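You operate a simulated robot arm through the tools that you are given. There is no shell and no other tool. Be economical: measure what you need, move in short steps, check, and stop when the job is done.

You are at the controls of a simulated robot arm. One attempt, no reset.

JOB
Take the packet labelled "nori" from the top of the tea chest and leave it on the top of the fridge.

It is judged by the outcome, as a careful person would: the job done as asked, and still so three seconds after it is handed in. It fails if anything else is knocked over, pushed out of place, dropped, spilled or broken.

ROBOT AND FRAMES
A 6-joint arm with a two-finger parallel gripper on a trunk, on a base that drives. Base frame: it is fixed to the floor where the robot stands at the start and does not move with it; the origin is under the middle of the robot, x ahead of it, y to its left, z up. Readings come in mm, degrees, newtons and seconds.
Its first joint turns from -166.0 to 166.0 degrees. Places, roughly: top of the fridge [-2000, -2400, 500]. Payload 3.43 kg.
The TCP is the grasp point between the finger pads, 34 mm short of the fingertips. In the tool frame z runs along the fingers and y along their closing line. The gripper opens to 128 mm. The fingers are 24 mm wide and 12 mm thick; the gripper's body (48 by 130 mm) begins 96 mm behind the TCP.
Orientation is told as [roll, pitch, yaw] about the base's x, y, z axes, in that order, counted from this pose: with the fingers straight down and closing along the base's y, the tool's x points along the base's -x, its y along +y and its z along -z.

CONTROLS
- The arm moves only by the tool apply_moves. Its argument "targets" is a list of rows, each an object of numbers (a shift or turn left out is 0, a gripper value left out holds the last): "claw": the opening, from 0 (shut) to 1 (fully open); "x", "y", "z": the shift along the tool's x, y, z in mm; "rx", "ry", "rz": the turn, a rotation vector about the tool's x, y, z in degrees. In form: [{"claw": .., "x": .., "y": .., "z": .., "rx": .., "ry": .., "rz": ..}, ...]. A call has 1 to 20 rows; each row is the pose to reach, as a shift and turn from the pose commanded when the call began, along the tool's axes at that moment. A row lasts 0.2 s, in which the tool goes at most 50 mm and 8.6 degrees; a call with a longer step from one row to the next is refused whole, and so is a gripper value outside its range. Where a pose cannot be reached the arm comes as near as it can. A force on the tool above 40 N (or 10 N above the force at the start of the call, whichever is more), or a blocked arm, ends the call early, and 0.2 s more pass. Each finger travels about 153 mm/s and halts on what it meets, pressing with about 22 N; the grip force reading is that of the motor and also rises with nothing between the fingers. The clock runs only during rows and for 0.2 s after the last one: add rows that repeat a pose to give the fingers time. It gives the time, the measured TCP pose, the force on the tool (base axes), the opening and the grip force at its end, in the units of the frame above (readings bear some noise), and new pictures: "show" is both (left out), scene, wrist or none.
- Cameras (640 x 400 px; columns grow to the right, rows downward): "scene" is now at [171, 205.6, 1214.8]; the picture's right is [-0.17, -0.98, 0.00], its down [-0.40, 0.07, -0.91] and it looks along [0.90, -0.16, -0.41] (base axes); focal length 257 px, centre (320, 200). "wrist" rides on the gripper at [-36, 0, -98] in the tool frame; the picture's right is [0.00, -1.00, 0.00], its down [0.97, 0.00, -0.24] and it looks along [0.24, 0.00, 0.97] (tool axes); focal length 218 px, centre (320, 200).
- steer(legs): drives the robot by 1 to 6 legs, each [ahead, left, turn to the left] in mm, mm and degrees, along the robot's own axes; the way and the turn of a leg run together, so that a leg with both is an arc; at most 1500 mm and 180 degrees a leg. The arm and the cameras ride along, it lands a little off, and it stops where it bumps. It gives what a move gives, and a new picture of the scene camera.
- aim_head(pan, tilt): turns the head with the scene camera to pan (to the left, within 143 degrees either way) and tilt (down, from -29 to 69), counted from straight ahead of the robot. It gives what a move gives, and a new picture of the scene camera.
- pixel_to_xyz(camera, pixels): there is no depth. For up to 12 entries [column, row, z] of the newest picture of that camera ("zoom" is the newest enlarged one), the place [x, y] in the base frame at which the ray of that pixel passes the height z, good to about 3 mm. No time passes.
- inspect(camera, box): a new picture of the part [left, top, right, bottom] of that camera's present view, enlarged. No time passes.
- finish_job(): hands the job in; it is judged then, once.

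Keep the steps short. Do not move on a guess: measure, check each grasp and each placing, and mend mistakes. In all there are 80 turns and 170 pictures (those below and enlarged ones count). Leave the gripper open and the arm clear of the work at the hand-in unless told otherwise, and finish with a single line.

The tools are called after ">>>" as a command line: name --argument value ..., lists and objects as JSON in quotes. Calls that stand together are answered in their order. apply_moves: Moves the arm, as the interface text tells. Its arguments: {"type":"object","properties":{"targets":{"type":"array","items":{"type":"object","properties":{"claw":{"type":"number"},"x":{"type":"number"},"y":{"type":"number"},"z":{"type":"number"},"rx":{"type":"number"},"ry":{"type":"number"},"rz":{"type":"number"}}}},"show":{"type":"string","enum":["both","scene","wrist","none"]}},"required":["targets"]} The other tools are called the same way: steer (legs) drives the base; aim_head (pan, tilt) turns the head that bears the scene camera; pixel_to_xyz (camera, pixels) gives the place at which the rays of pixels pass given heights; inspect (camera, box) takes an enlarged picture of a part of a camera's view; finish_job () hands the job in.

At the start:

```text
t: 0.0
ee_pos: [592.4, 339.9, 1079.9]
tcp_rot: [0.0, -0.1, 0.0]
force: [-0.1, -0.4, -0.1]
width: 127.9
finger_force: 0.1
robot x, y, heading: [4.6, 2.9, -0.1]
head pan, tilt: [-10.1, 24.1]
```

scene: 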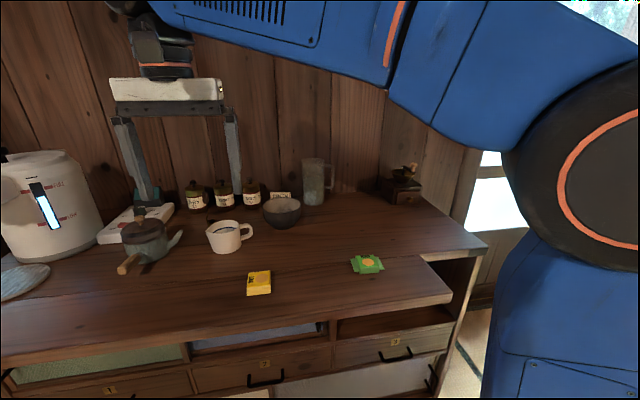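
wrist: 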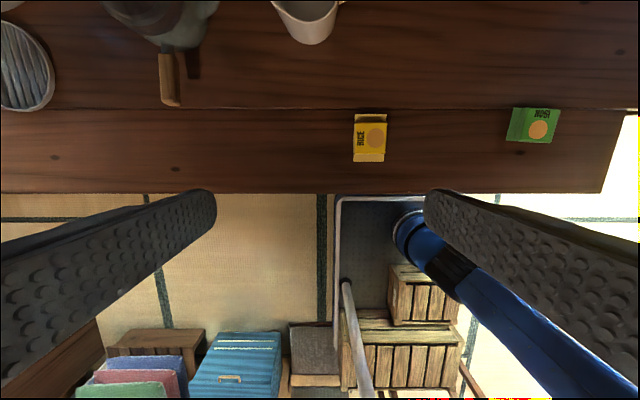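

I see a yellow packet at scene (259,283) and a green one at (367,264). I'll enlarge both to read the labels.

>>> inspect --camera "wrist" --box '[320, 80, 640, 280]'

>>> inspect --camera "scene" --box '[220, 160, 460, 310]'

>>> pixel_to_xyz --camera "wrist" --pixels '[[370, 138, 800], [534, 126, 800], [600, 190, 800], [100, 192, 800], [100, 108, 800]]'

```text
2.00 times, centred on (480, 180) of wrist
```

zoom: 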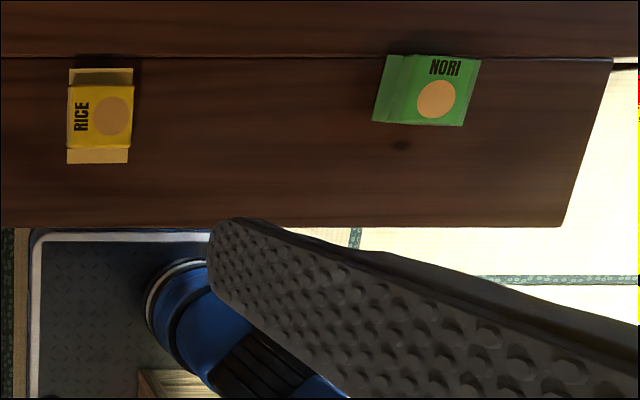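

```text
2.67 times, centred on (340, 235) of scene
```

zoom: 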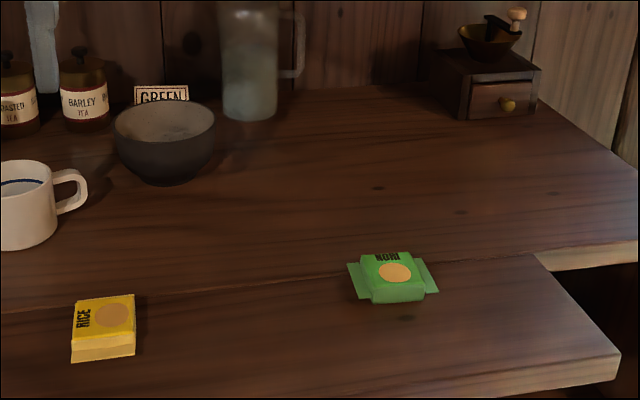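

```text
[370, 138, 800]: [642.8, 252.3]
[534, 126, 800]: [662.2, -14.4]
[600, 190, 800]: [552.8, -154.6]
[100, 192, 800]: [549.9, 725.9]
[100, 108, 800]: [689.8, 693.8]
```

The green packet is NORI, at about (662, -14). I'll move above it for a better look.

>>> apply_moves --targets '[{"x": -8, "y": -44, "z": 10}, {"x": -16, "y": -88, "z": 20}, {"x": -24, "y": -132, "z": 30}, {"x": -32, "y": -176, "z": 40}, {"x": -40, "y": -220, "z": 50}, {"x": -48, "y": -264, "z": 60}, {"x": -56, "y": -308, "z": 70}, {"x": -64, "y": -352, "z": 80}]'

```text
t: 1.8
ee_pos: [656.8, -16.5, 997.7]
tcp_rot: [0.0, -0.1, 0.0]
force: [0.0, 0.1, -0.1]
width: 128.2
finger_force: 0.2
robot x, y, heading: [4.0, -1.7, 0.3]
head pan, tilt: [-10.1, 24.1]
```

scene: 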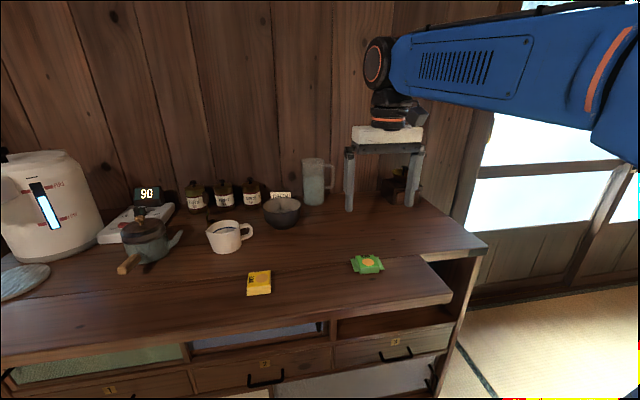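
wrist: 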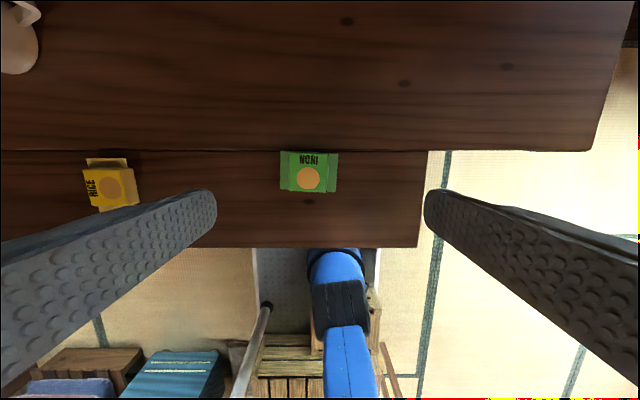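

Now I'll enlarge the wrist view and triangulate the surface height using both cameras.

>>> inspect --camera "wrist" --box '[260, 130, 360, 210]'

>>> inspect --camera "scene" --box '[327, 240, 407, 290]'

>>> pixel_to_xyz --camera "wrist" --pixels '[[308, 178, 800], [308, 178, 820], [308, 178, 780], [417, 247, 800], [417, 247, 780]]'

>>> pixel_to_xyz --camera "scene" --pixels '[[368, 262, 800], [368, 262, 820], [368, 262, 780], [453, 294, 800], [453, 294, 780]]'

```text
5.00 times, centred on (310, 170) of wrist
```

zoom: 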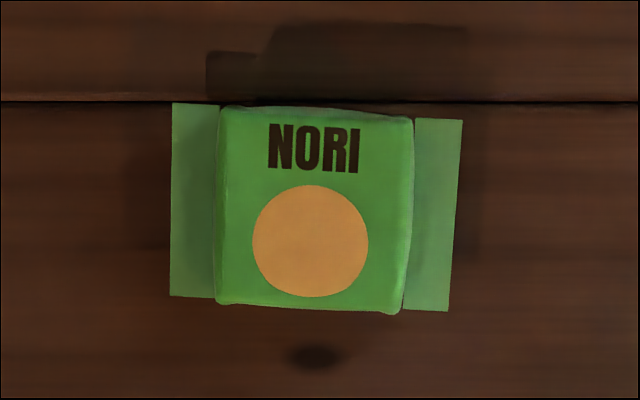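

```text
8.00 times, centred on (367, 265) of scene
```

zoom: 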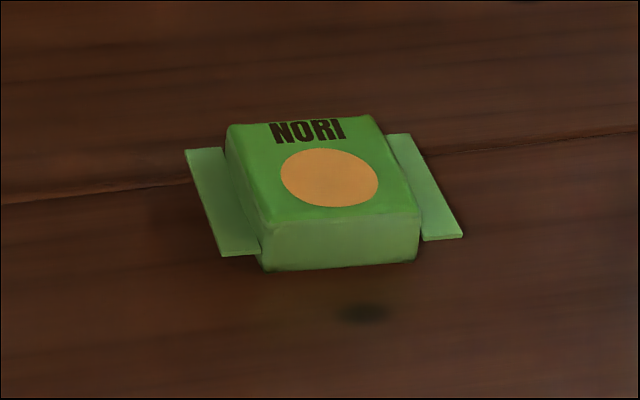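

```text
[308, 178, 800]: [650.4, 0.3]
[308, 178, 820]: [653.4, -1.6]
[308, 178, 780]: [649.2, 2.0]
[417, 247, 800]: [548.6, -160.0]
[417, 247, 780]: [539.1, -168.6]
```

```text
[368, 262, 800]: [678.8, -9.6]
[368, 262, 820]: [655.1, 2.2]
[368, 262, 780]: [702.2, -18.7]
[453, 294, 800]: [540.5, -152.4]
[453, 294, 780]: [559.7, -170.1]
```

The packet top is at about z = 820, the tabletop at about 795, and the fins are on its ±y sides. I'll turn the tool about 90° so it grips the plain faces front to back, then check alignment.

>>> pixel_to_xyz --camera "wrist" --pixels '[[308.4, 171.6, 820], [289.6, 151.4, 820], [328, 153.5, 820], [289.5, 191, 820], [325.5, 192.6, 820]]'

>>> apply_moves --targets '[{"rz": 8.5}, {"rz": 17}, {"rz": 25.5}, {"rz": 34}, {"rz": 42.5}, {"rz": 51}, {"rz": 59.5}, {"rz": 68}, {"rz": 76.5}, {"rz": 85}, {"rz": 93}, {"rz": 93}]'

```text
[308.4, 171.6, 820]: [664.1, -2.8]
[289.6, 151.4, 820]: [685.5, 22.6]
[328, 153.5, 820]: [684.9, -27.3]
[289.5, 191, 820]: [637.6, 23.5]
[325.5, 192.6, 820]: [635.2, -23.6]
```

```text
t: 4.4
ee_pos: [657.3, -12.3, 1001.7]
tcp_rot: [0.0, 0.0, -93.1]
force: [0.2, 0.6, 0.8]
width: 128.2
finger_force: 0.2
robot x, y, heading: [-3.5, 1.7, -0.2]
head pan, tilt: [-10.1, 24.1]
```

scene: 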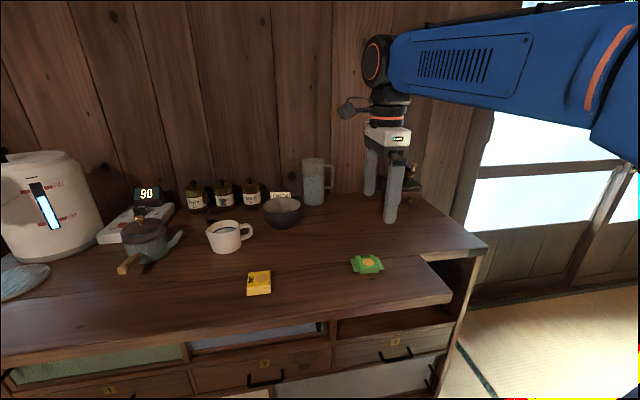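
wrist: 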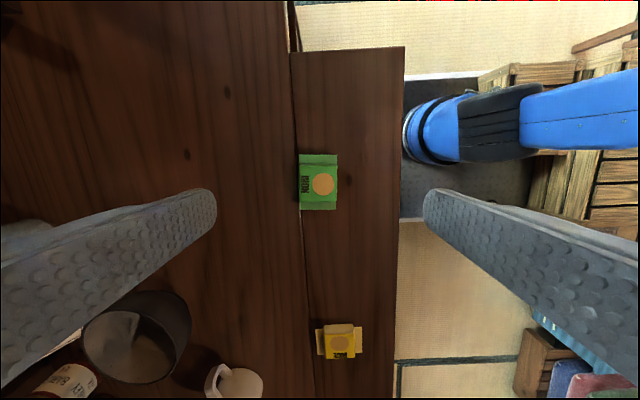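

The tool is turned. I'll measure the packet again from this view.

>>> inspect --camera "wrist" --box '[254, 141, 382, 221]'

>>> pixel_to_xyz --camera "wrist" --pixels '[[318, 182, 820], [318, 182, 810]]'

```text
5.00 times, centred on (318, 181) of wrist
```

zoom: 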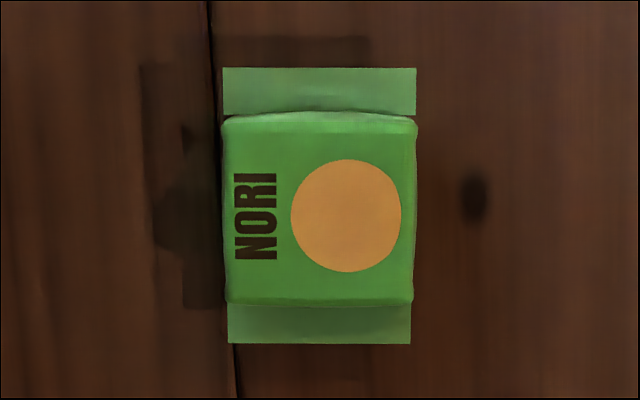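

```text
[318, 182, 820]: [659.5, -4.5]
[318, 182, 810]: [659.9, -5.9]
```

The packet is well aligned: its centre is at about (318,183) in the wrist view. That needs a shift of about 9 mm along tool x. I'll descend 110 mm and re-check.

>>> apply_moves --targets '[{"x": 4, "y": 1, "z": 40}, {"x": 9, "y": 1, "z": 80}, {"x": 9, "y": 1, "z": 110}, {"x": 9, "y": 1, "z": 110}]'

```text
t: 5.4
ee_pos: [657.9, -4.9, 890.5]
tcp_rot: [-0.1, 0.1, -92.9]
force: [0.1, 0.1, 0.4]
width: 128.0
finger_force: 0.0
robot x, y, heading: [-1.1, -3.2, -0.1]
head pan, tilt: [-10.1, 24.1]
```

scene: 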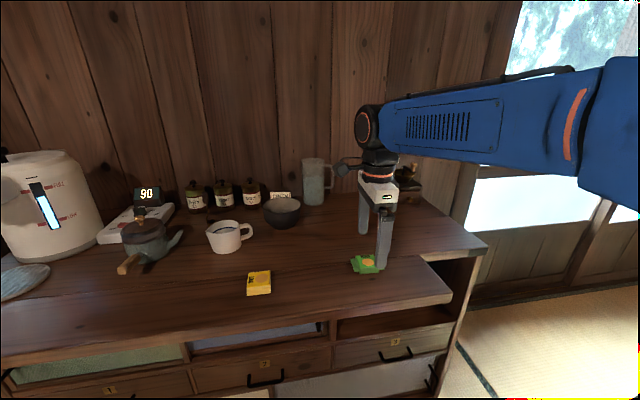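
wrist: 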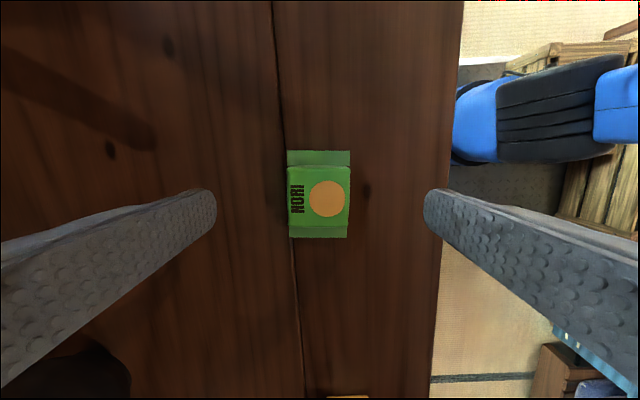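

It's still centred, with about 3 mm left along tool x. I'll descend to about z = 833, then close.

>>> apply_moves --targets '[{"x": 3, "z": 30}, {"x": 3, "z": 50}, {"x": 3, "z": 57}, {"x": 3, "z": 57}]'

```text
t: 6.4
ee_pos: [658.6, -0.1, 834.0]
tcp_rot: [0.0, -0.1, -93.0]
force: [-0.1, -0.4, 5.6]
width: 127.7
finger_force: 0.0
robot x, y, heading: [-4.7, 0.1, -0.2]
head pan, tilt: [-10.1, 24.1]
```

scene: 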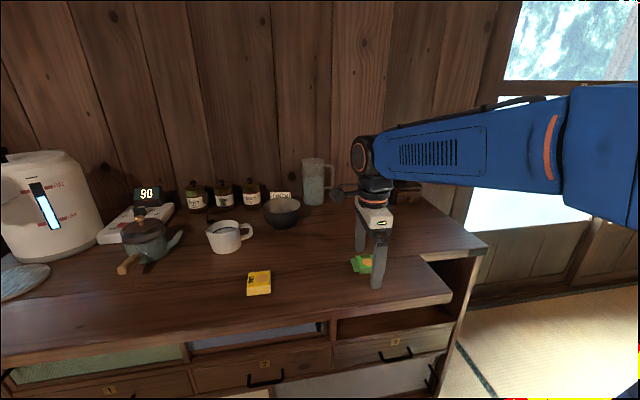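
wrist: 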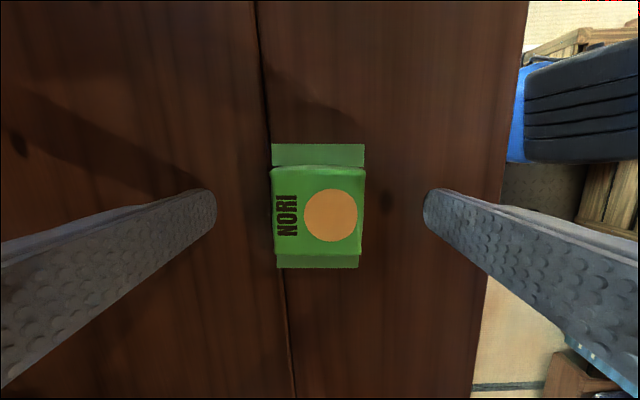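

Force z reads 5.6 N, so the fingertips are just touching the table. I'll lift 2 mm and close gently in stages.

>>> apply_moves --targets '[{"z": -2.5, "claw": 0.8}, {"z": -2.5, "claw": 0.6}, {"z": -2.5, "claw": 0.5}, {"z": -2.5, "claw": 0.44}, {"z": -2.5, "claw": 0.38}, {"z": -2.5, "claw": 0.3}, {"z": -2.5, "claw": 0.2}, {"z": -2.5, "claw": 0.2}]'

```text
t: 8.2
ee_pos: [659.0, -1.2, 835.3]
tcp_rot: [0.0, 0.0, -93.0]
force: [0.2, -0.3, 1.6]
width: 50.4
finger_force: 22.1
robot x, y, heading: [-1.2, -3.9, 0.2]
head pan, tilt: [-10.1, 24.1]
```

scene: 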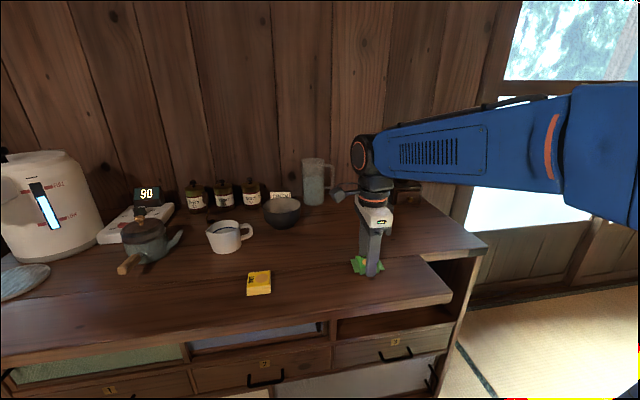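
wrist: 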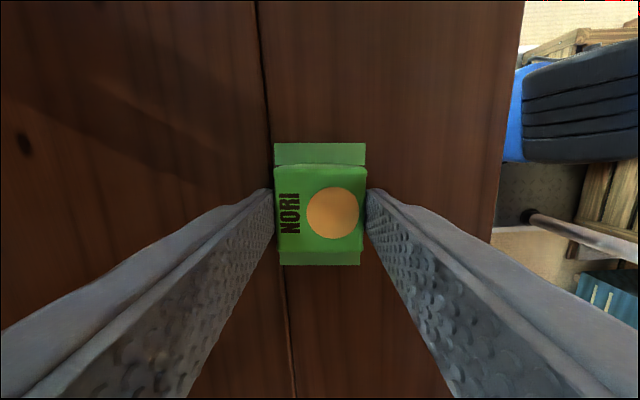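

The fingers hold the packet at 50.4 mm with 22 N. I'll lift straight up and check.

>>> apply_moves --targets '[{"z": -20}, {"z": -60}, {"z": -105}, {"z": -150}, {"z": -200}, {"z": -250}, {"z": -250}]'

>>> aim_head --pan -130 --tilt 25

```text
t: 9.8
ee_pos: [656.8, -1.3, 1086.0]
tcp_rot: [0.0, 0.0, -93.0]
force: [-0.5, -0.2, -0.4]
width: 51.0
finger_force: 21.6
robot x, y, heading: [-1.2, 1.1, -0.0]
head pan, tilt: [-10.1, 24.1]
```

scene: 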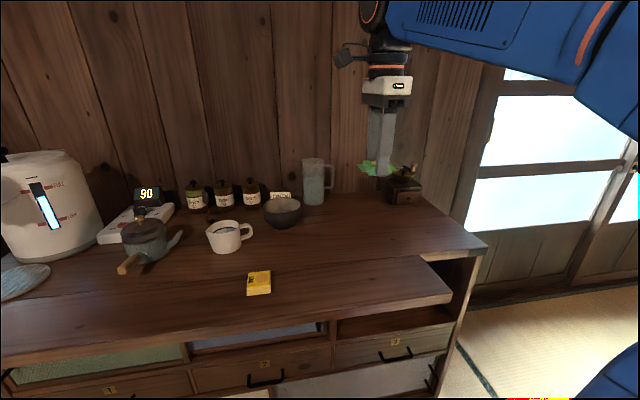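
wrist: 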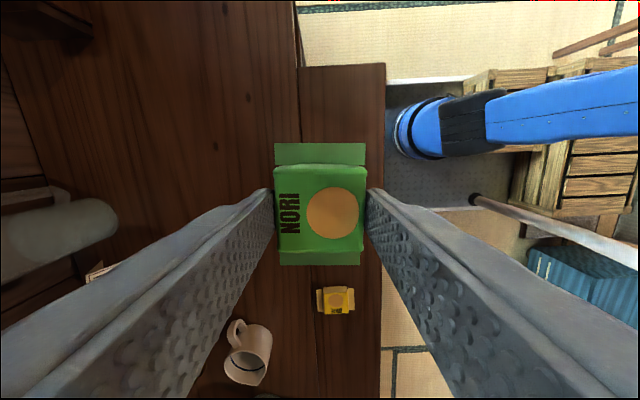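

```text
t: 11.8
ee_pos: [657.9, -1.3, 1083.8]
tcp_rot: [0.0, 0.1, -93.0]
force: [-0.4, 0.8, -1.6]
width: 50.9
finger_force: 21.9
robot x, y, heading: [2.6, -2.4, 0.0]
head pan, tilt: [-130.0, 25.0]
```

scene: 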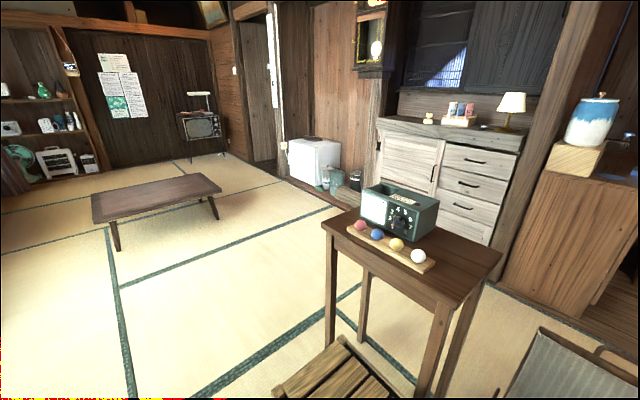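

The packet is held. The fridge is the white box at (315,160). I'll map obstacles on the floor and look closer.

>>> pixel_to_xyz --camera "scene" --pixels '[[290, 143, 500], [318, 142, 500], [341, 147, 500], [317, 185, 0], [291, 177, 0], [118, 250, 0], [217, 219, 0], [330, 345, 0], [415, 395, 0], [362, 312, 0], [490, 244, 0], [355, 190, 0]]'

>>> inspect --camera "scene" --box '[260, 110, 420, 210]'

>>> aim_head --pan -80 --tilt 40

```text
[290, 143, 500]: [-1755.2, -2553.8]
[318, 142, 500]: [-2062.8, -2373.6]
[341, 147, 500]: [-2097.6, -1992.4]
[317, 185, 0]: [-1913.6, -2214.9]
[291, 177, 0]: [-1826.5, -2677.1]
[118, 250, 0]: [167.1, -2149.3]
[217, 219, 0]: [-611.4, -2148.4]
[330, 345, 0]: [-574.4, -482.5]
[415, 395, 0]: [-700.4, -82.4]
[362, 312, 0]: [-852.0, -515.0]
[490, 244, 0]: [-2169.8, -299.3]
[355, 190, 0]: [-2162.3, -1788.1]
```

```text
4.00 times, centred on (340, 160) of scene
```

zoom: 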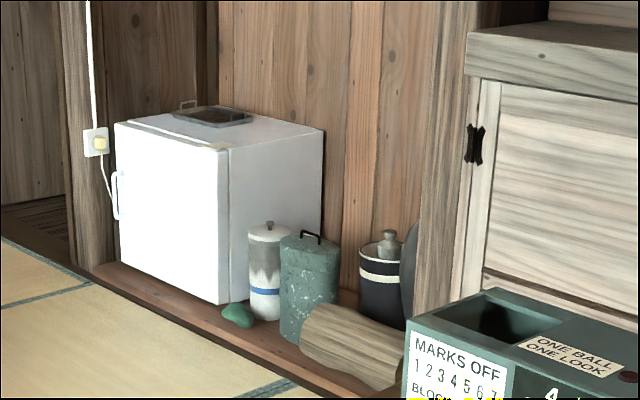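

```text
t: 13.0
ee_pos: [658.3, -3.3, 1083.8]
tcp_rot: [0.0, -0.1, -93.0]
force: [-0.2, -0.6, 0.5]
width: 51.0
finger_force: 22.1
robot x, y, heading: [-1.9, 1.9, 0.0]
head pan, tilt: [-80.0, 40.0]
```

scene: 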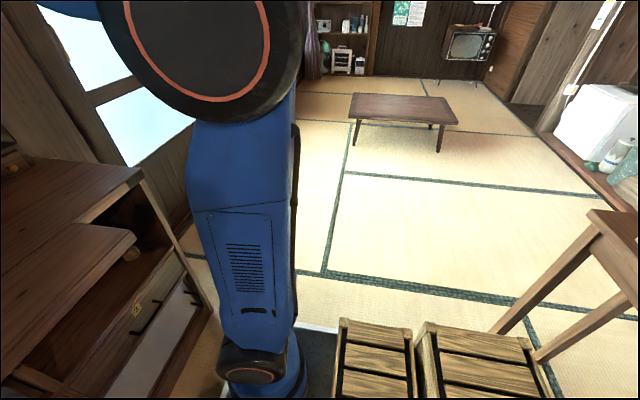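

The fridge front faces +x at x ≈ -1850, and a dark tray sits on its rear half. Next I'll see what stands around the robot base before driving.

>>> aim_head --pan -110 --tilt 69

>>> aim_head --pan 140 --tilt 50

>>> aim_head --pan 80 --tilt 50

```text
t: 13.9
ee_pos: [657.8, -1.3, 1084.0]
tcp_rot: [0.1, 0.0, -92.9]
force: [-0.2, -0.7, -0.1]
width: 50.9
finger_force: 21.9
robot x, y, heading: [1.2, -0.0, -0.1]
head pan, tilt: [-110.0, 68.8]
```

scene: 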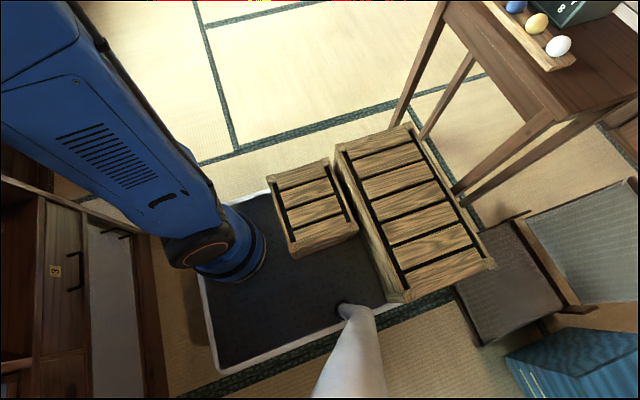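

```text
t: 17.4
ee_pos: [658.6, -1.5, 1085.6]
tcp_rot: [0.0, 0.0, -93.0]
force: [0.7, 0.4, -0.6]
width: 50.7
finger_force: 21.8
robot x, y, heading: [0.4, -0.9, 0.1]
head pan, tilt: [140.0, 50.0]
```

scene: 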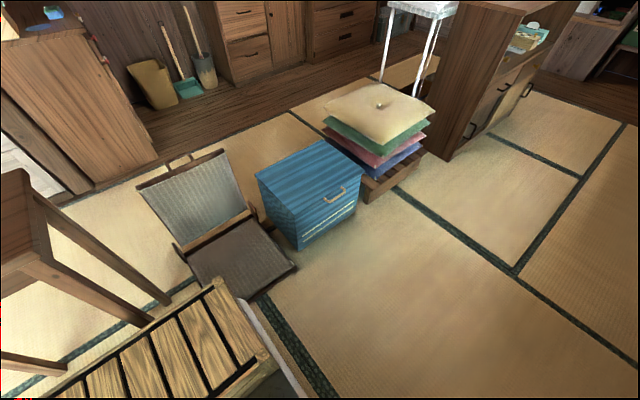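

```text
t: 18.7
ee_pos: [657.9, -1.1, 1084.4]
tcp_rot: [0.0, 0.0, -93.0]
force: [0.1, -0.5, -0.3]
width: 51.0
finger_force: 22.1
robot x, y, heading: [-2.0, -3.6, -0.2]
head pan, tilt: [80.0, 50.0]
```

scene: 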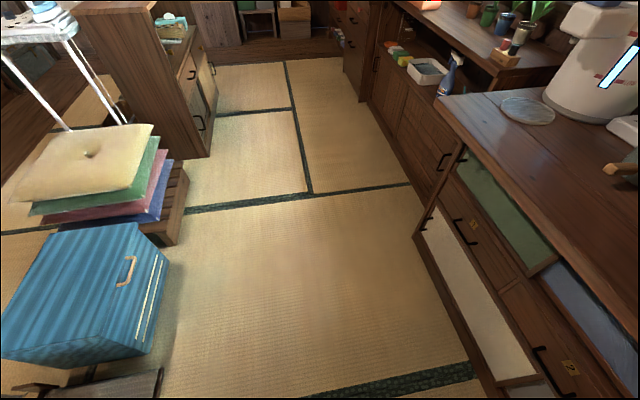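

I need numbers for the base platform and the crates, so I'll look back down.

>>> aim_head --pan -110 --tilt 69

>>> pixel_to_xyz --camera "scene" --pixels '[[195, 205, 0], [218, 372, 0], [195, 205, 200], [218, 372, 200], [405, 302, 0], [497, 268, 200], [335, 150, 200], [292, 258, 0], [392, 130, 0], [425, 140, 0], [455, 195, 0], [475, 345, 0]]'

>>> inspect --camera "scene" --box '[180, 100, 520, 400]'

```text
t: 21.6
ee_pos: [657.4, -2.2, 1083.9]
tcp_rot: [0.0, 0.0, -93.0]
force: [0.0, 0.0, -0.5]
width: 50.8
finger_force: 21.9
robot x, y, heading: [0.4, -0.7, 0.4]
head pan, tilt: [-110.0, 68.8]
```

scene: 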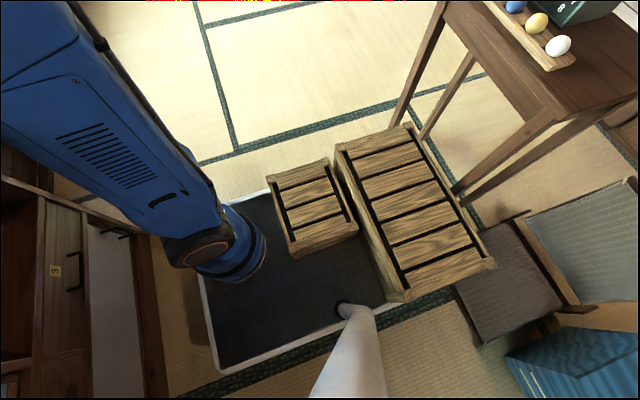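

```text
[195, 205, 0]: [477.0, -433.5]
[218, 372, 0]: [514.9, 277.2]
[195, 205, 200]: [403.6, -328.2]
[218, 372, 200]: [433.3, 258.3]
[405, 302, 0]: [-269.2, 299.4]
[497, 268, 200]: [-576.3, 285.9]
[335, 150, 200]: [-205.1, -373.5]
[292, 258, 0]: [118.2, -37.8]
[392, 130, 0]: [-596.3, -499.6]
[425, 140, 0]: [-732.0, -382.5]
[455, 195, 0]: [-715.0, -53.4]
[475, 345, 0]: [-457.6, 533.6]
```

```text
1.33 times, centred on (350, 250) of scene
```

zoom: 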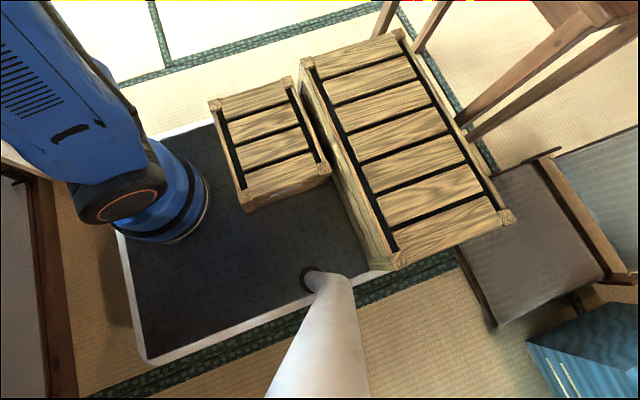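

The crates seem to ride on the platform. I'll use the wrist view to measure the rim height and front edge, and get the crate extents.

>>> pixel_to_xyz --camera "wrist" --pixels '[[387, 82, 0], [387, 82, 100], [387, 82, 200], [512, 190, 100], [512, 190, 200], [512, 190, 300], [384, 170, 800]]'

>>> pixel_to_xyz --camera "scene" --pixels '[[195, 205, 100], [268, 190, 0], [218, 372, 100], [405, 302, 100], [497, 268, 300], [497, 268, 400], [412, 124, 300], [412, 124, 400], [336, 150, 300], [336, 150, 400], [230, 280, 100], [567, 110, 700]]'

>>> inspect --camera "wrist" --box '[360, 0, 640, 280]'

```text
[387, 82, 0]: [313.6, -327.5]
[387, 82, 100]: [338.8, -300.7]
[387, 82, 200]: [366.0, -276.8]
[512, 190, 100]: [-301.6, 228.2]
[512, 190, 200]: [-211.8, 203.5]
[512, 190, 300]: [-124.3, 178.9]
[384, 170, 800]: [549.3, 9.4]
```

```text
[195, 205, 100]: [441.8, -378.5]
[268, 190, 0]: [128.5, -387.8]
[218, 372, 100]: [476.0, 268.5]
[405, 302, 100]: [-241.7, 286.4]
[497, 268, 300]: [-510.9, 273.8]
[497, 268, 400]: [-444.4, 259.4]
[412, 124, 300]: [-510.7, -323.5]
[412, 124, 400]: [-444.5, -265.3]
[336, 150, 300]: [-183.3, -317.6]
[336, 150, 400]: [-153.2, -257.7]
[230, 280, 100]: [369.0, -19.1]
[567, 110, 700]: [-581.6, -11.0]
```

```text
1.43 times, centred on (500, 140) of wrist
```

zoom: 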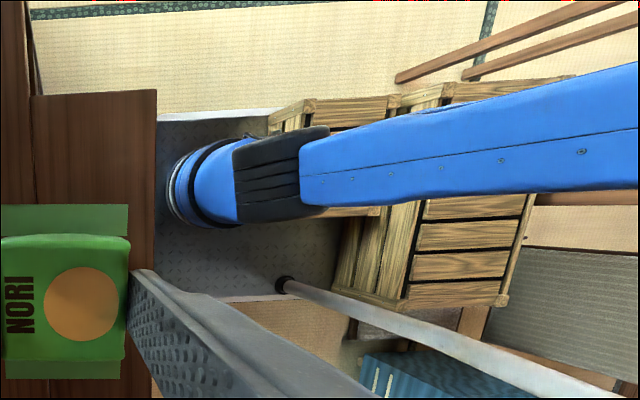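

Platform spans roughly x ±450, y ±300, crates included. The side table is at x < -574 and the chest at x > 550, so strafing right is clear. First I'll pull the arm in and look right to measure the wall.

>>> apply_moves --targets '[{"y": -40}, {"y": -80}, {"y": -120}, {"y": -150}, {"y": -150}]' --show "wrist"

>>> aim_head --pan -80 --tilt 30

>>> pixel_to_xyz --camera "scene" --pixels '[[180, 175, 0], [300, 60, 0], [360, 90, 0], [355, 150, 0], [440, 155, 0], [350, 55, 300], [455, 65, 300]]'

```text
t: 22.8
ee_pos: [509.0, 7.2, 1085.9]
tcp_rot: [-0.1, 0.0, -93.1]
force: [0.0, -0.4, -0.2]
width: 50.8
finger_force: 22.1
robot x, y, heading: [0.6, -1.2, -0.2]
head pan, tilt: [-110.0, 68.8]
```

wrist: 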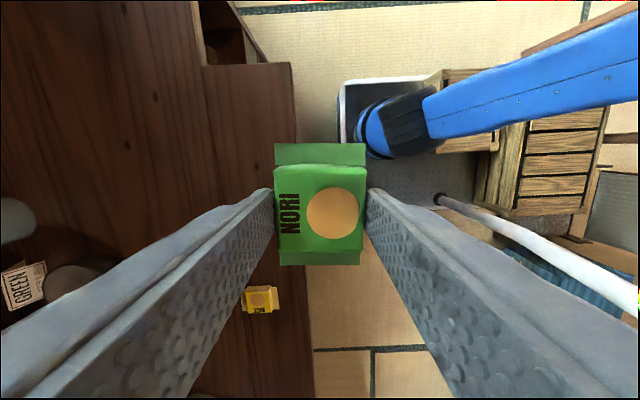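

```text
t: 23.8
ee_pos: [508.6, 7.2, 1085.3]
tcp_rot: [0.1, 0.0, -92.9]
force: [0.1, 0.0, -0.4]
width: 51.1
finger_force: 22.5
robot x, y, heading: [2.5, -3.0, 0.3]
head pan, tilt: [-80.0, 30.0]
```

scene: 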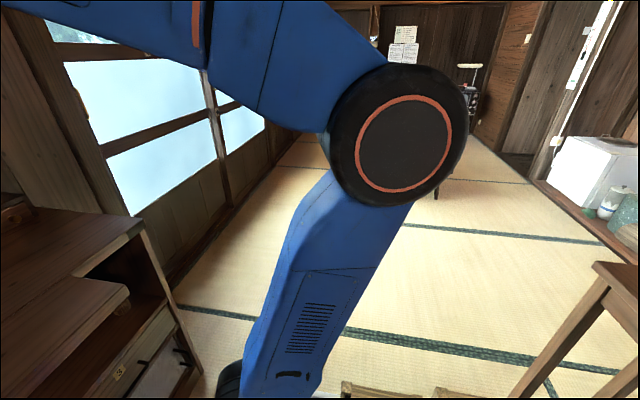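

```text
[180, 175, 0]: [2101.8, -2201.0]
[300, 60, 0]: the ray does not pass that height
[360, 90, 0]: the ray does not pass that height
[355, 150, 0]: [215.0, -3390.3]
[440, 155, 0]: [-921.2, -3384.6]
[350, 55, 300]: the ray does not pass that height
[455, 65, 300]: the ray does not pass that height
```

>>> pixel_to_xyz --camera "scene" --pixels '[[178, 287, 0], [265, 170, 0], [545, 180, 0], [620, 235, 0]]'

>>> pixel_to_xyz --camera "wrist" --pixels '[[342, 82, 0], [342, 82, 100], [342, 82, 200], [315, 345, 0], [240, 8, 0]]'

>>> steer --legs '[[0, -300, 0]]'

>>> aim_head --pan -110 --tilt 60

```text
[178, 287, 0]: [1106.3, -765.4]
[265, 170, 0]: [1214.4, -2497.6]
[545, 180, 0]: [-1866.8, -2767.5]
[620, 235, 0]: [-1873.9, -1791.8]
```

```text
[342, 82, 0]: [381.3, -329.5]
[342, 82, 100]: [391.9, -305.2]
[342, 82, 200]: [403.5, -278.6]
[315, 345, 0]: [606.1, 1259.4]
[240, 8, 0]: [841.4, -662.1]
```

```text
t: 25.8
ee_pos: [505.8, -288.9, 1085.6]
tcp_rot: [0.0, -0.1, -93.3]
force: [-0.6, -0.7, 0.1]
width: 50.9
finger_force: 21.7
robot x, y, heading: [-1.0, -293.1, -0.4]
head pan, tilt: [-80.0, 30.0]
```

scene: 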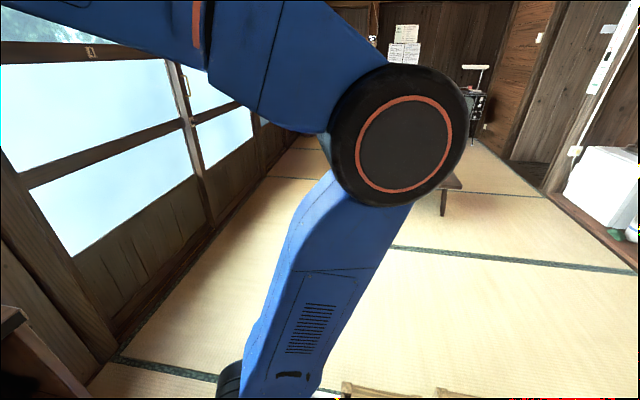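

```text
t: 26.8
ee_pos: [506.6, -288.8, 1085.2]
tcp_rot: [0.0, 0.0, -93.3]
force: [-0.9, 0.6, -0.9]
width: 50.8
finger_force: 22.2
robot x, y, heading: [-2.8, -294.2, -0.2]
head pan, tilt: [-110.0, 60.0]
```

scene: 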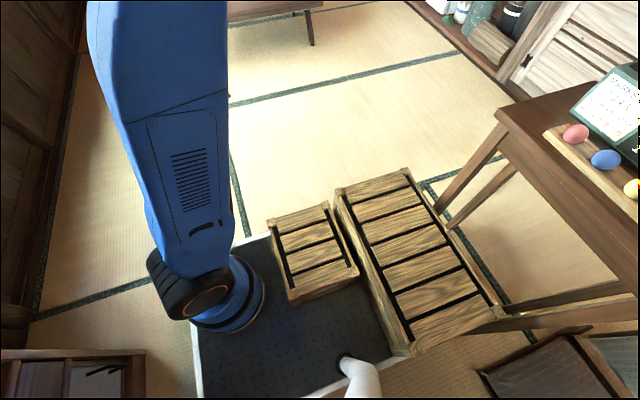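

The crates ride on the robot, and the window wall is at x > 1100. I'll strafe on to y ≈ -1250, then turn to face -x.

>>> steer --legs '[[0, -950, 0]]'

>>> steer --legs '[[0, 0, -90]]'

>>> aim_head --pan 0 --tilt 45

```text
t: 31.8
ee_pos: [507.1, -1256.1, 1085.8]
tcp_rot: [0.0, 0.1, -92.8]
force: [-0.6, -0.4, 0.3]
width: 50.7
finger_force: 22.0
robot x, y, heading: [-3.1, -1268.9, 0.4]
head pan, tilt: [-110.0, 60.0]
```

scene: 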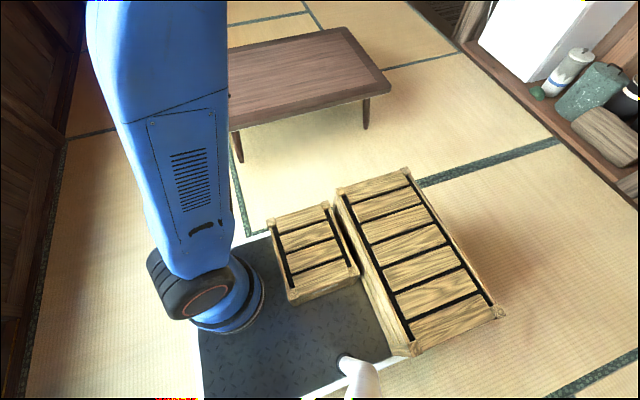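

```text
t: 36.1
ee_pos: [5.0, -1773.2, 1085.6]
tcp_rot: [-0.1, 0.0, 176.9]
force: [0.0, 0.6, 0.0]
width: 50.9
finger_force: 22.3
robot x, y, heading: [1.1, -1268.1, -89.7]
head pan, tilt: [-110.0, 60.0]
```

scene: 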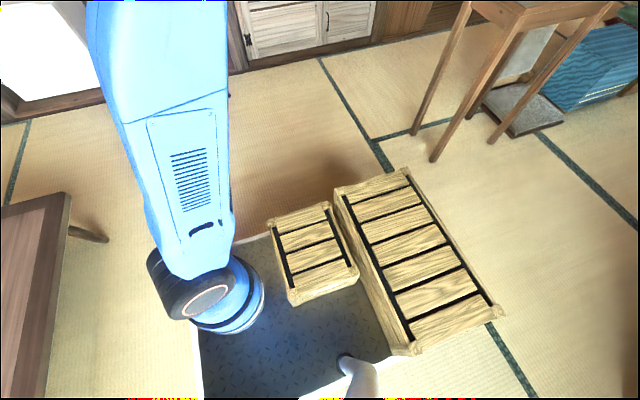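

```text
t: 38.0
ee_pos: [4.5, -1772.4, 1087.0]
tcp_rot: [0.0, 0.1, 177.0]
force: [-0.3, -0.4, 0.1]
width: 51.0
finger_force: 22.2
robot x, y, heading: [-1.5, -1263.5, -90.3]
head pan, tilt: [0.0, 45.0]
```

scene: 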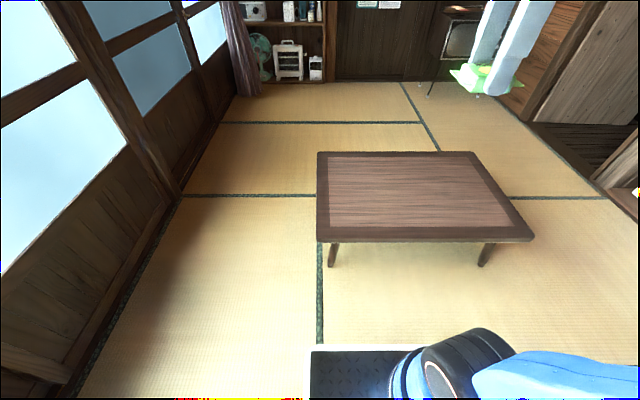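

The packet is still held. I'll measure the low table and finish the turn to heading 180.

>>> pixel_to_xyz --camera "scene" --pixels '[[331, 266, 0], [483, 266, 0], [318, 243, 300], [534, 242, 300], [470, 152, 300], [610, 198, 0], [640, 215, 0]]'

>>> steer --legs '[[0, 0, -90]]'

>>> aim_head --pan 25 --tilt 35

```text
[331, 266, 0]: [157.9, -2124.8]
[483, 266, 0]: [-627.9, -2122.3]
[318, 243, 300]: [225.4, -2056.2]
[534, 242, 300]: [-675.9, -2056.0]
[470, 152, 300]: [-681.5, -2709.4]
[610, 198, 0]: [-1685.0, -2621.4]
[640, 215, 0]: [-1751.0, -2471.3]
```

```text
t: 42.1
ee_pos: [-509.1, -1277.1, 1085.6]
tcp_rot: [-0.1, 0.0, 87.5]
force: [-0.7, 0.0, -1.1]
width: 51.1
finger_force: 22.4
robot x, y, heading: [-5.5, -1267.8, -179.4]
head pan, tilt: [0.0, 45.0]
```

scene: 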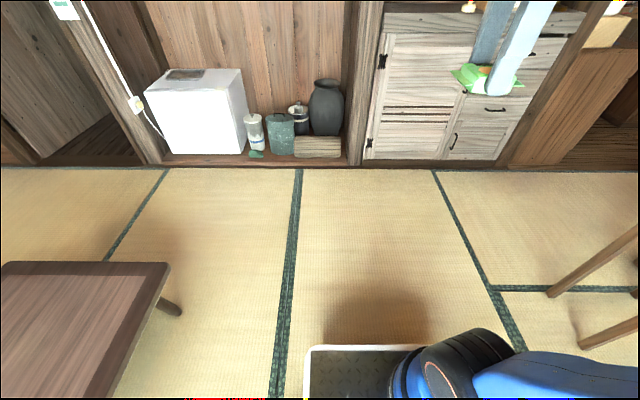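

```text
t: 43.0
ee_pos: [-508.3, -1276.7, 1084.6]
tcp_rot: [0.0, 0.0, 87.5]
force: [0.0, -0.4, -0.4]
width: 50.7
finger_force: 22.3
robot x, y, heading: [1.9, -1268.4, -179.3]
head pan, tilt: [25.0, 35.0]
```

scene: 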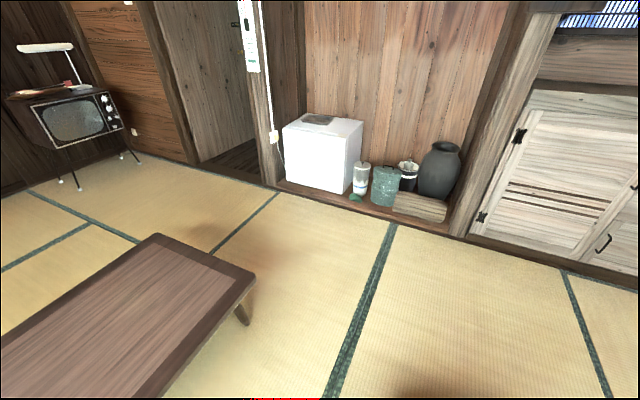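

The low table spans x -680 to 225, y -2056 to -2710. I'll drive forward along y = -1268 to x ≈ -1200, then strafe left toward y ≈ -1800, measuring the fridge from this view first.

>>> pixel_to_xyz --camera "scene" --pixels '[[284, 127, 500], [345, 135, 500], [363, 120, 500], [308, 113, 500], [300, 125, 500], [333, 125, 500], [278, 184, 0], [450, 237, 0], [465, 238, 0], [341, 193, 40]]'

>>> inspect --camera "scene" --box '[240, 90, 480, 240]'

>>> steer --legs '[[1150, 0, -0.5]]'

```text
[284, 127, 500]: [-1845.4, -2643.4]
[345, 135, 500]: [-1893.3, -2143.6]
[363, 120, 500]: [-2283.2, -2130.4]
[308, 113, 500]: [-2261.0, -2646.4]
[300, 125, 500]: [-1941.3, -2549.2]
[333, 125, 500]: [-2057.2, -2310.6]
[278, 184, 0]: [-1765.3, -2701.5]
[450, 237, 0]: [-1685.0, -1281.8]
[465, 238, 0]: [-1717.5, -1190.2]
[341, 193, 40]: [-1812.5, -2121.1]
```

```text
2.67 times, centred on (360, 165) of scene
```

zoom: 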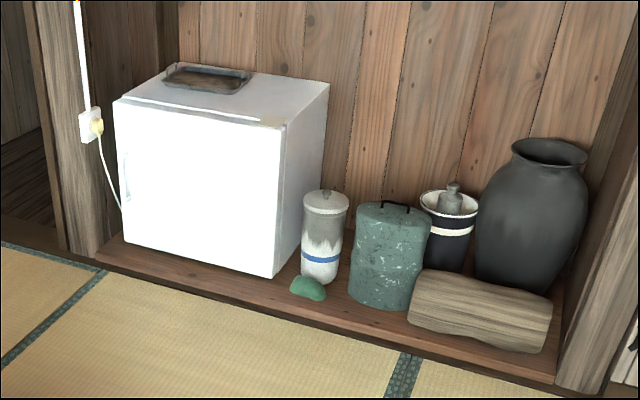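

```text
t: 47.9
ee_pos: [-1524.4, -1272.1, 1089.0]
tcp_rot: [0.3, 0.2, 87.1]
force: [-0.2, 0.1, -0.8]
width: 50.9
finger_force: 21.9
robot x, y, heading: [-1025.8, -1265.4, 179.8]
head pan, tilt: [25.0, 35.0]
stopped in leg 1: the robot was blocked; the commanded pose is now the measured one
```

scene: 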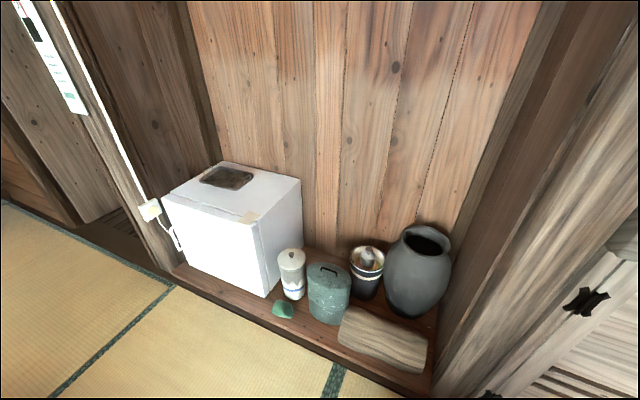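

The base was blocked at x = -1026. I'll look ahead and to the right to see what it touched.

>>> aim_head --pan 0 --tilt 60

>>> aim_head --pan -60 --tilt 45

>>> aim_head --pan -20 --tilt -5

```text
t: 48.8
ee_pos: [-1523.7, -1272.2, 1088.9]
tcp_rot: [0.3, 0.1, 87.1]
force: [-0.2, -0.4, -1.1]
width: 51.2
finger_force: 22.1
robot x, y, heading: [-1026.2, -1268.8, 179.8]
head pan, tilt: [0.0, 60.0]
```

scene: 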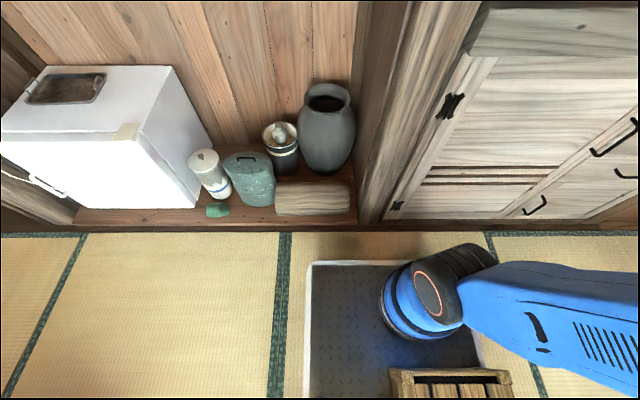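

```text
t: 50.1
ee_pos: [-1522.8, -1271.2, 1089.4]
tcp_rot: [0.3, 0.2, 87.0]
force: [0.1, 0.0, -0.3]
width: 50.8
finger_force: 21.7
robot x, y, heading: [-1030.3, -1269.5, 179.9]
head pan, tilt: [-60.0, 45.0]
```

scene: 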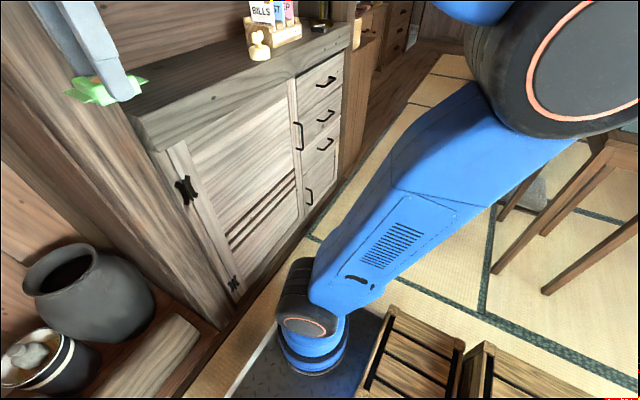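

```text
t: 51.3
ee_pos: [-1524.1, -1271.2, 1089.7]
tcp_rot: [0.2, 0.2, 87.0]
force: [-0.4, -0.1, -0.1]
width: 51.0
finger_force: 21.8
robot x, y, heading: [-1028.3, -1268.0, 179.5]
head pan, tilt: [-20.0, -5.0]
```

scene: 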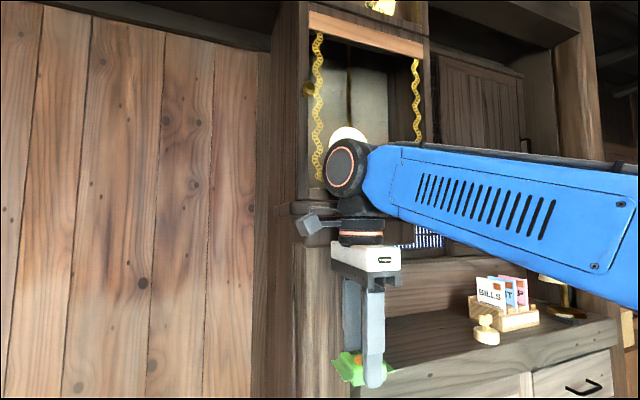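

The arm's wrist touched the upright of the wall cabinet. I'll back off 110 mm, strafe left to y ≈ -1690, clear of the low table, and check.

>>> steer --legs '[[-110, 0, 0]]'

>>> steer --legs '[[0, 425, 0]]'

```text
t: 52.5
ee_pos: [-1416.8, -1271.9, 1088.8]
tcp_rot: [0.0, 0.3, 87.0]
force: [0.2, -1.5, -0.6]
width: 51.0
finger_force: 22.0
robot x, y, heading: [-917.9, -1264.7, 179.6]
head pan, tilt: [-20.0, -5.0]
```

scene: 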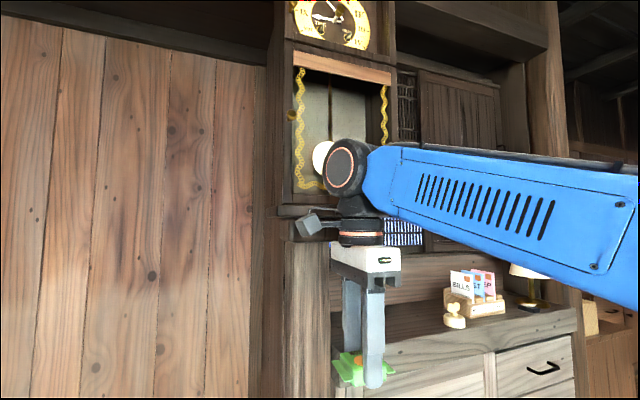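

```text
t: 55.1
ee_pos: [-1420.6, -1688.8, 1088.2]
tcp_rot: [0.2, 0.2, 86.8]
force: [-0.6, 0.1, 0.1]
width: 50.9
finger_force: 22.0
robot x, y, heading: [-922.3, -1688.5, 179.2]
head pan, tilt: [-20.0, -5.0]
```

scene: 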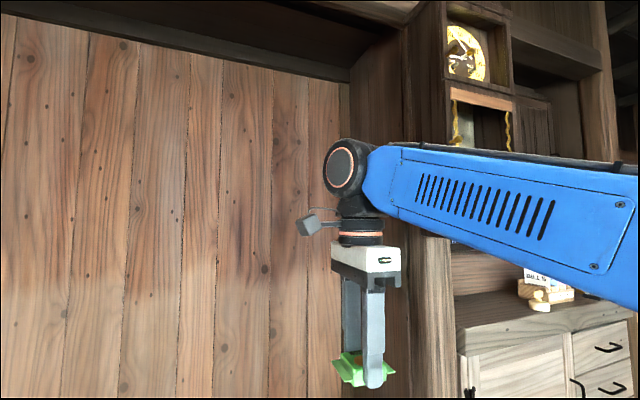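

The alcove wall is well ahead and the clock is intact. I'll check it enlarged, then drive forward 250 and look at the fridge.

>>> inspect --camera "scene" --box '[400, 0, 640, 150]'

>>> steer --legs '[[250, 0, 1]]'

>>> aim_head --pan 40 --tilt 45

```text
2.67 times, centred on (520, 75) of scene
```

zoom: 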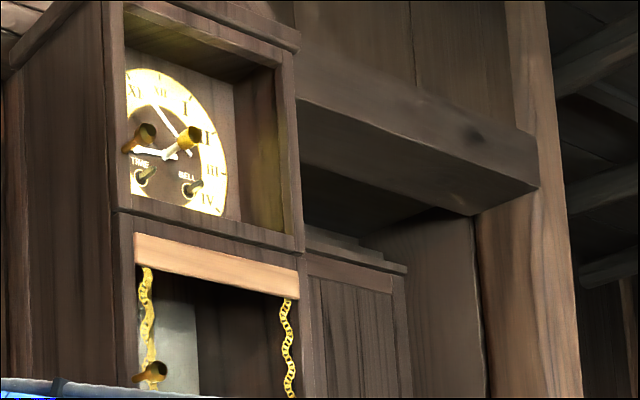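

```text
t: 56.9
ee_pos: [-1674.1, -1699.3, 1088.2]
tcp_rot: [0.2, 0.2, 87.9]
force: [0.9, -0.1, 0.0]
width: 51.0
finger_force: 22.6
robot x, y, heading: [-1173.8, -1691.0, -179.6]
head pan, tilt: [-20.0, -5.0]
```

scene: 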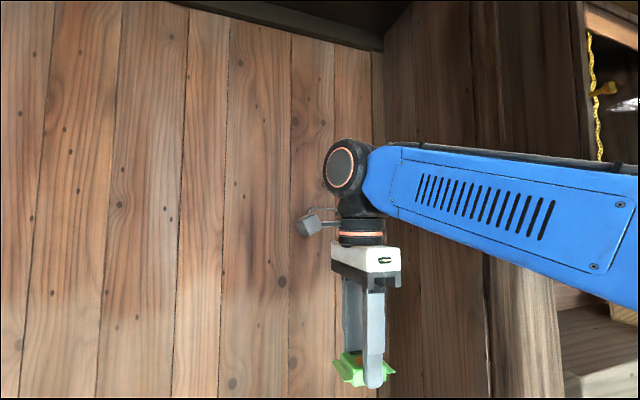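

```text
t: 58.2
ee_pos: [-1673.5, -1699.6, 1087.3]
tcp_rot: [0.2, 0.2, 87.8]
force: [-0.1, -0.3, -0.4]
width: 51.0
finger_force: 21.6
robot x, y, heading: [-1177.2, -1692.0, -179.5]
head pan, tilt: [40.0, 45.0]
```

scene: 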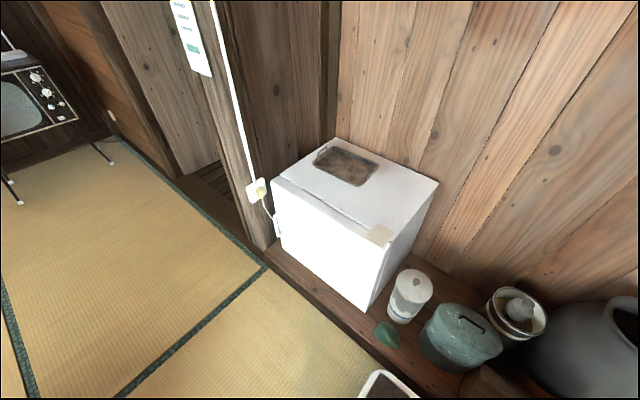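

Good view of the fridge. I'll measure its top: corners, tray and the small tan patch.

>>> inspect --camera "scene" --box '[260, 120, 452, 240]'

>>> pixel_to_xyz --camera "scene" --pixels '[[273, 178, 500], [387, 251, 500], [438, 182, 500], [335, 138, 500], [365, 232, 500], [378, 160, 500], [355, 186, 500], [314, 162, 500], [387, 251, 550], [438, 182, 550], [273, 178, 550]]'

```text
3.33 times, centred on (356, 180) of scene
```

zoom: 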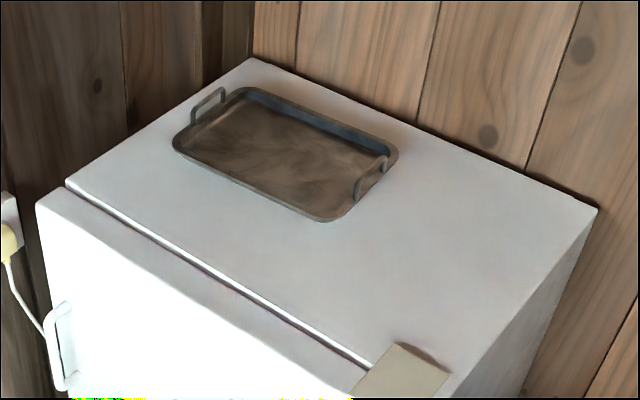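

```text
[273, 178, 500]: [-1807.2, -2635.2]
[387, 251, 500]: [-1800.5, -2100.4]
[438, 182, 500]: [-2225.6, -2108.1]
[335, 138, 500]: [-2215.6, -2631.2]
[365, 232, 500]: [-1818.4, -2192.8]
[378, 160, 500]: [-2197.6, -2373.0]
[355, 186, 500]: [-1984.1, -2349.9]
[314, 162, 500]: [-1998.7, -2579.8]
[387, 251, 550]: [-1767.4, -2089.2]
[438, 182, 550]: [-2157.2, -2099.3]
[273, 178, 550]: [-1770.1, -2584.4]
```

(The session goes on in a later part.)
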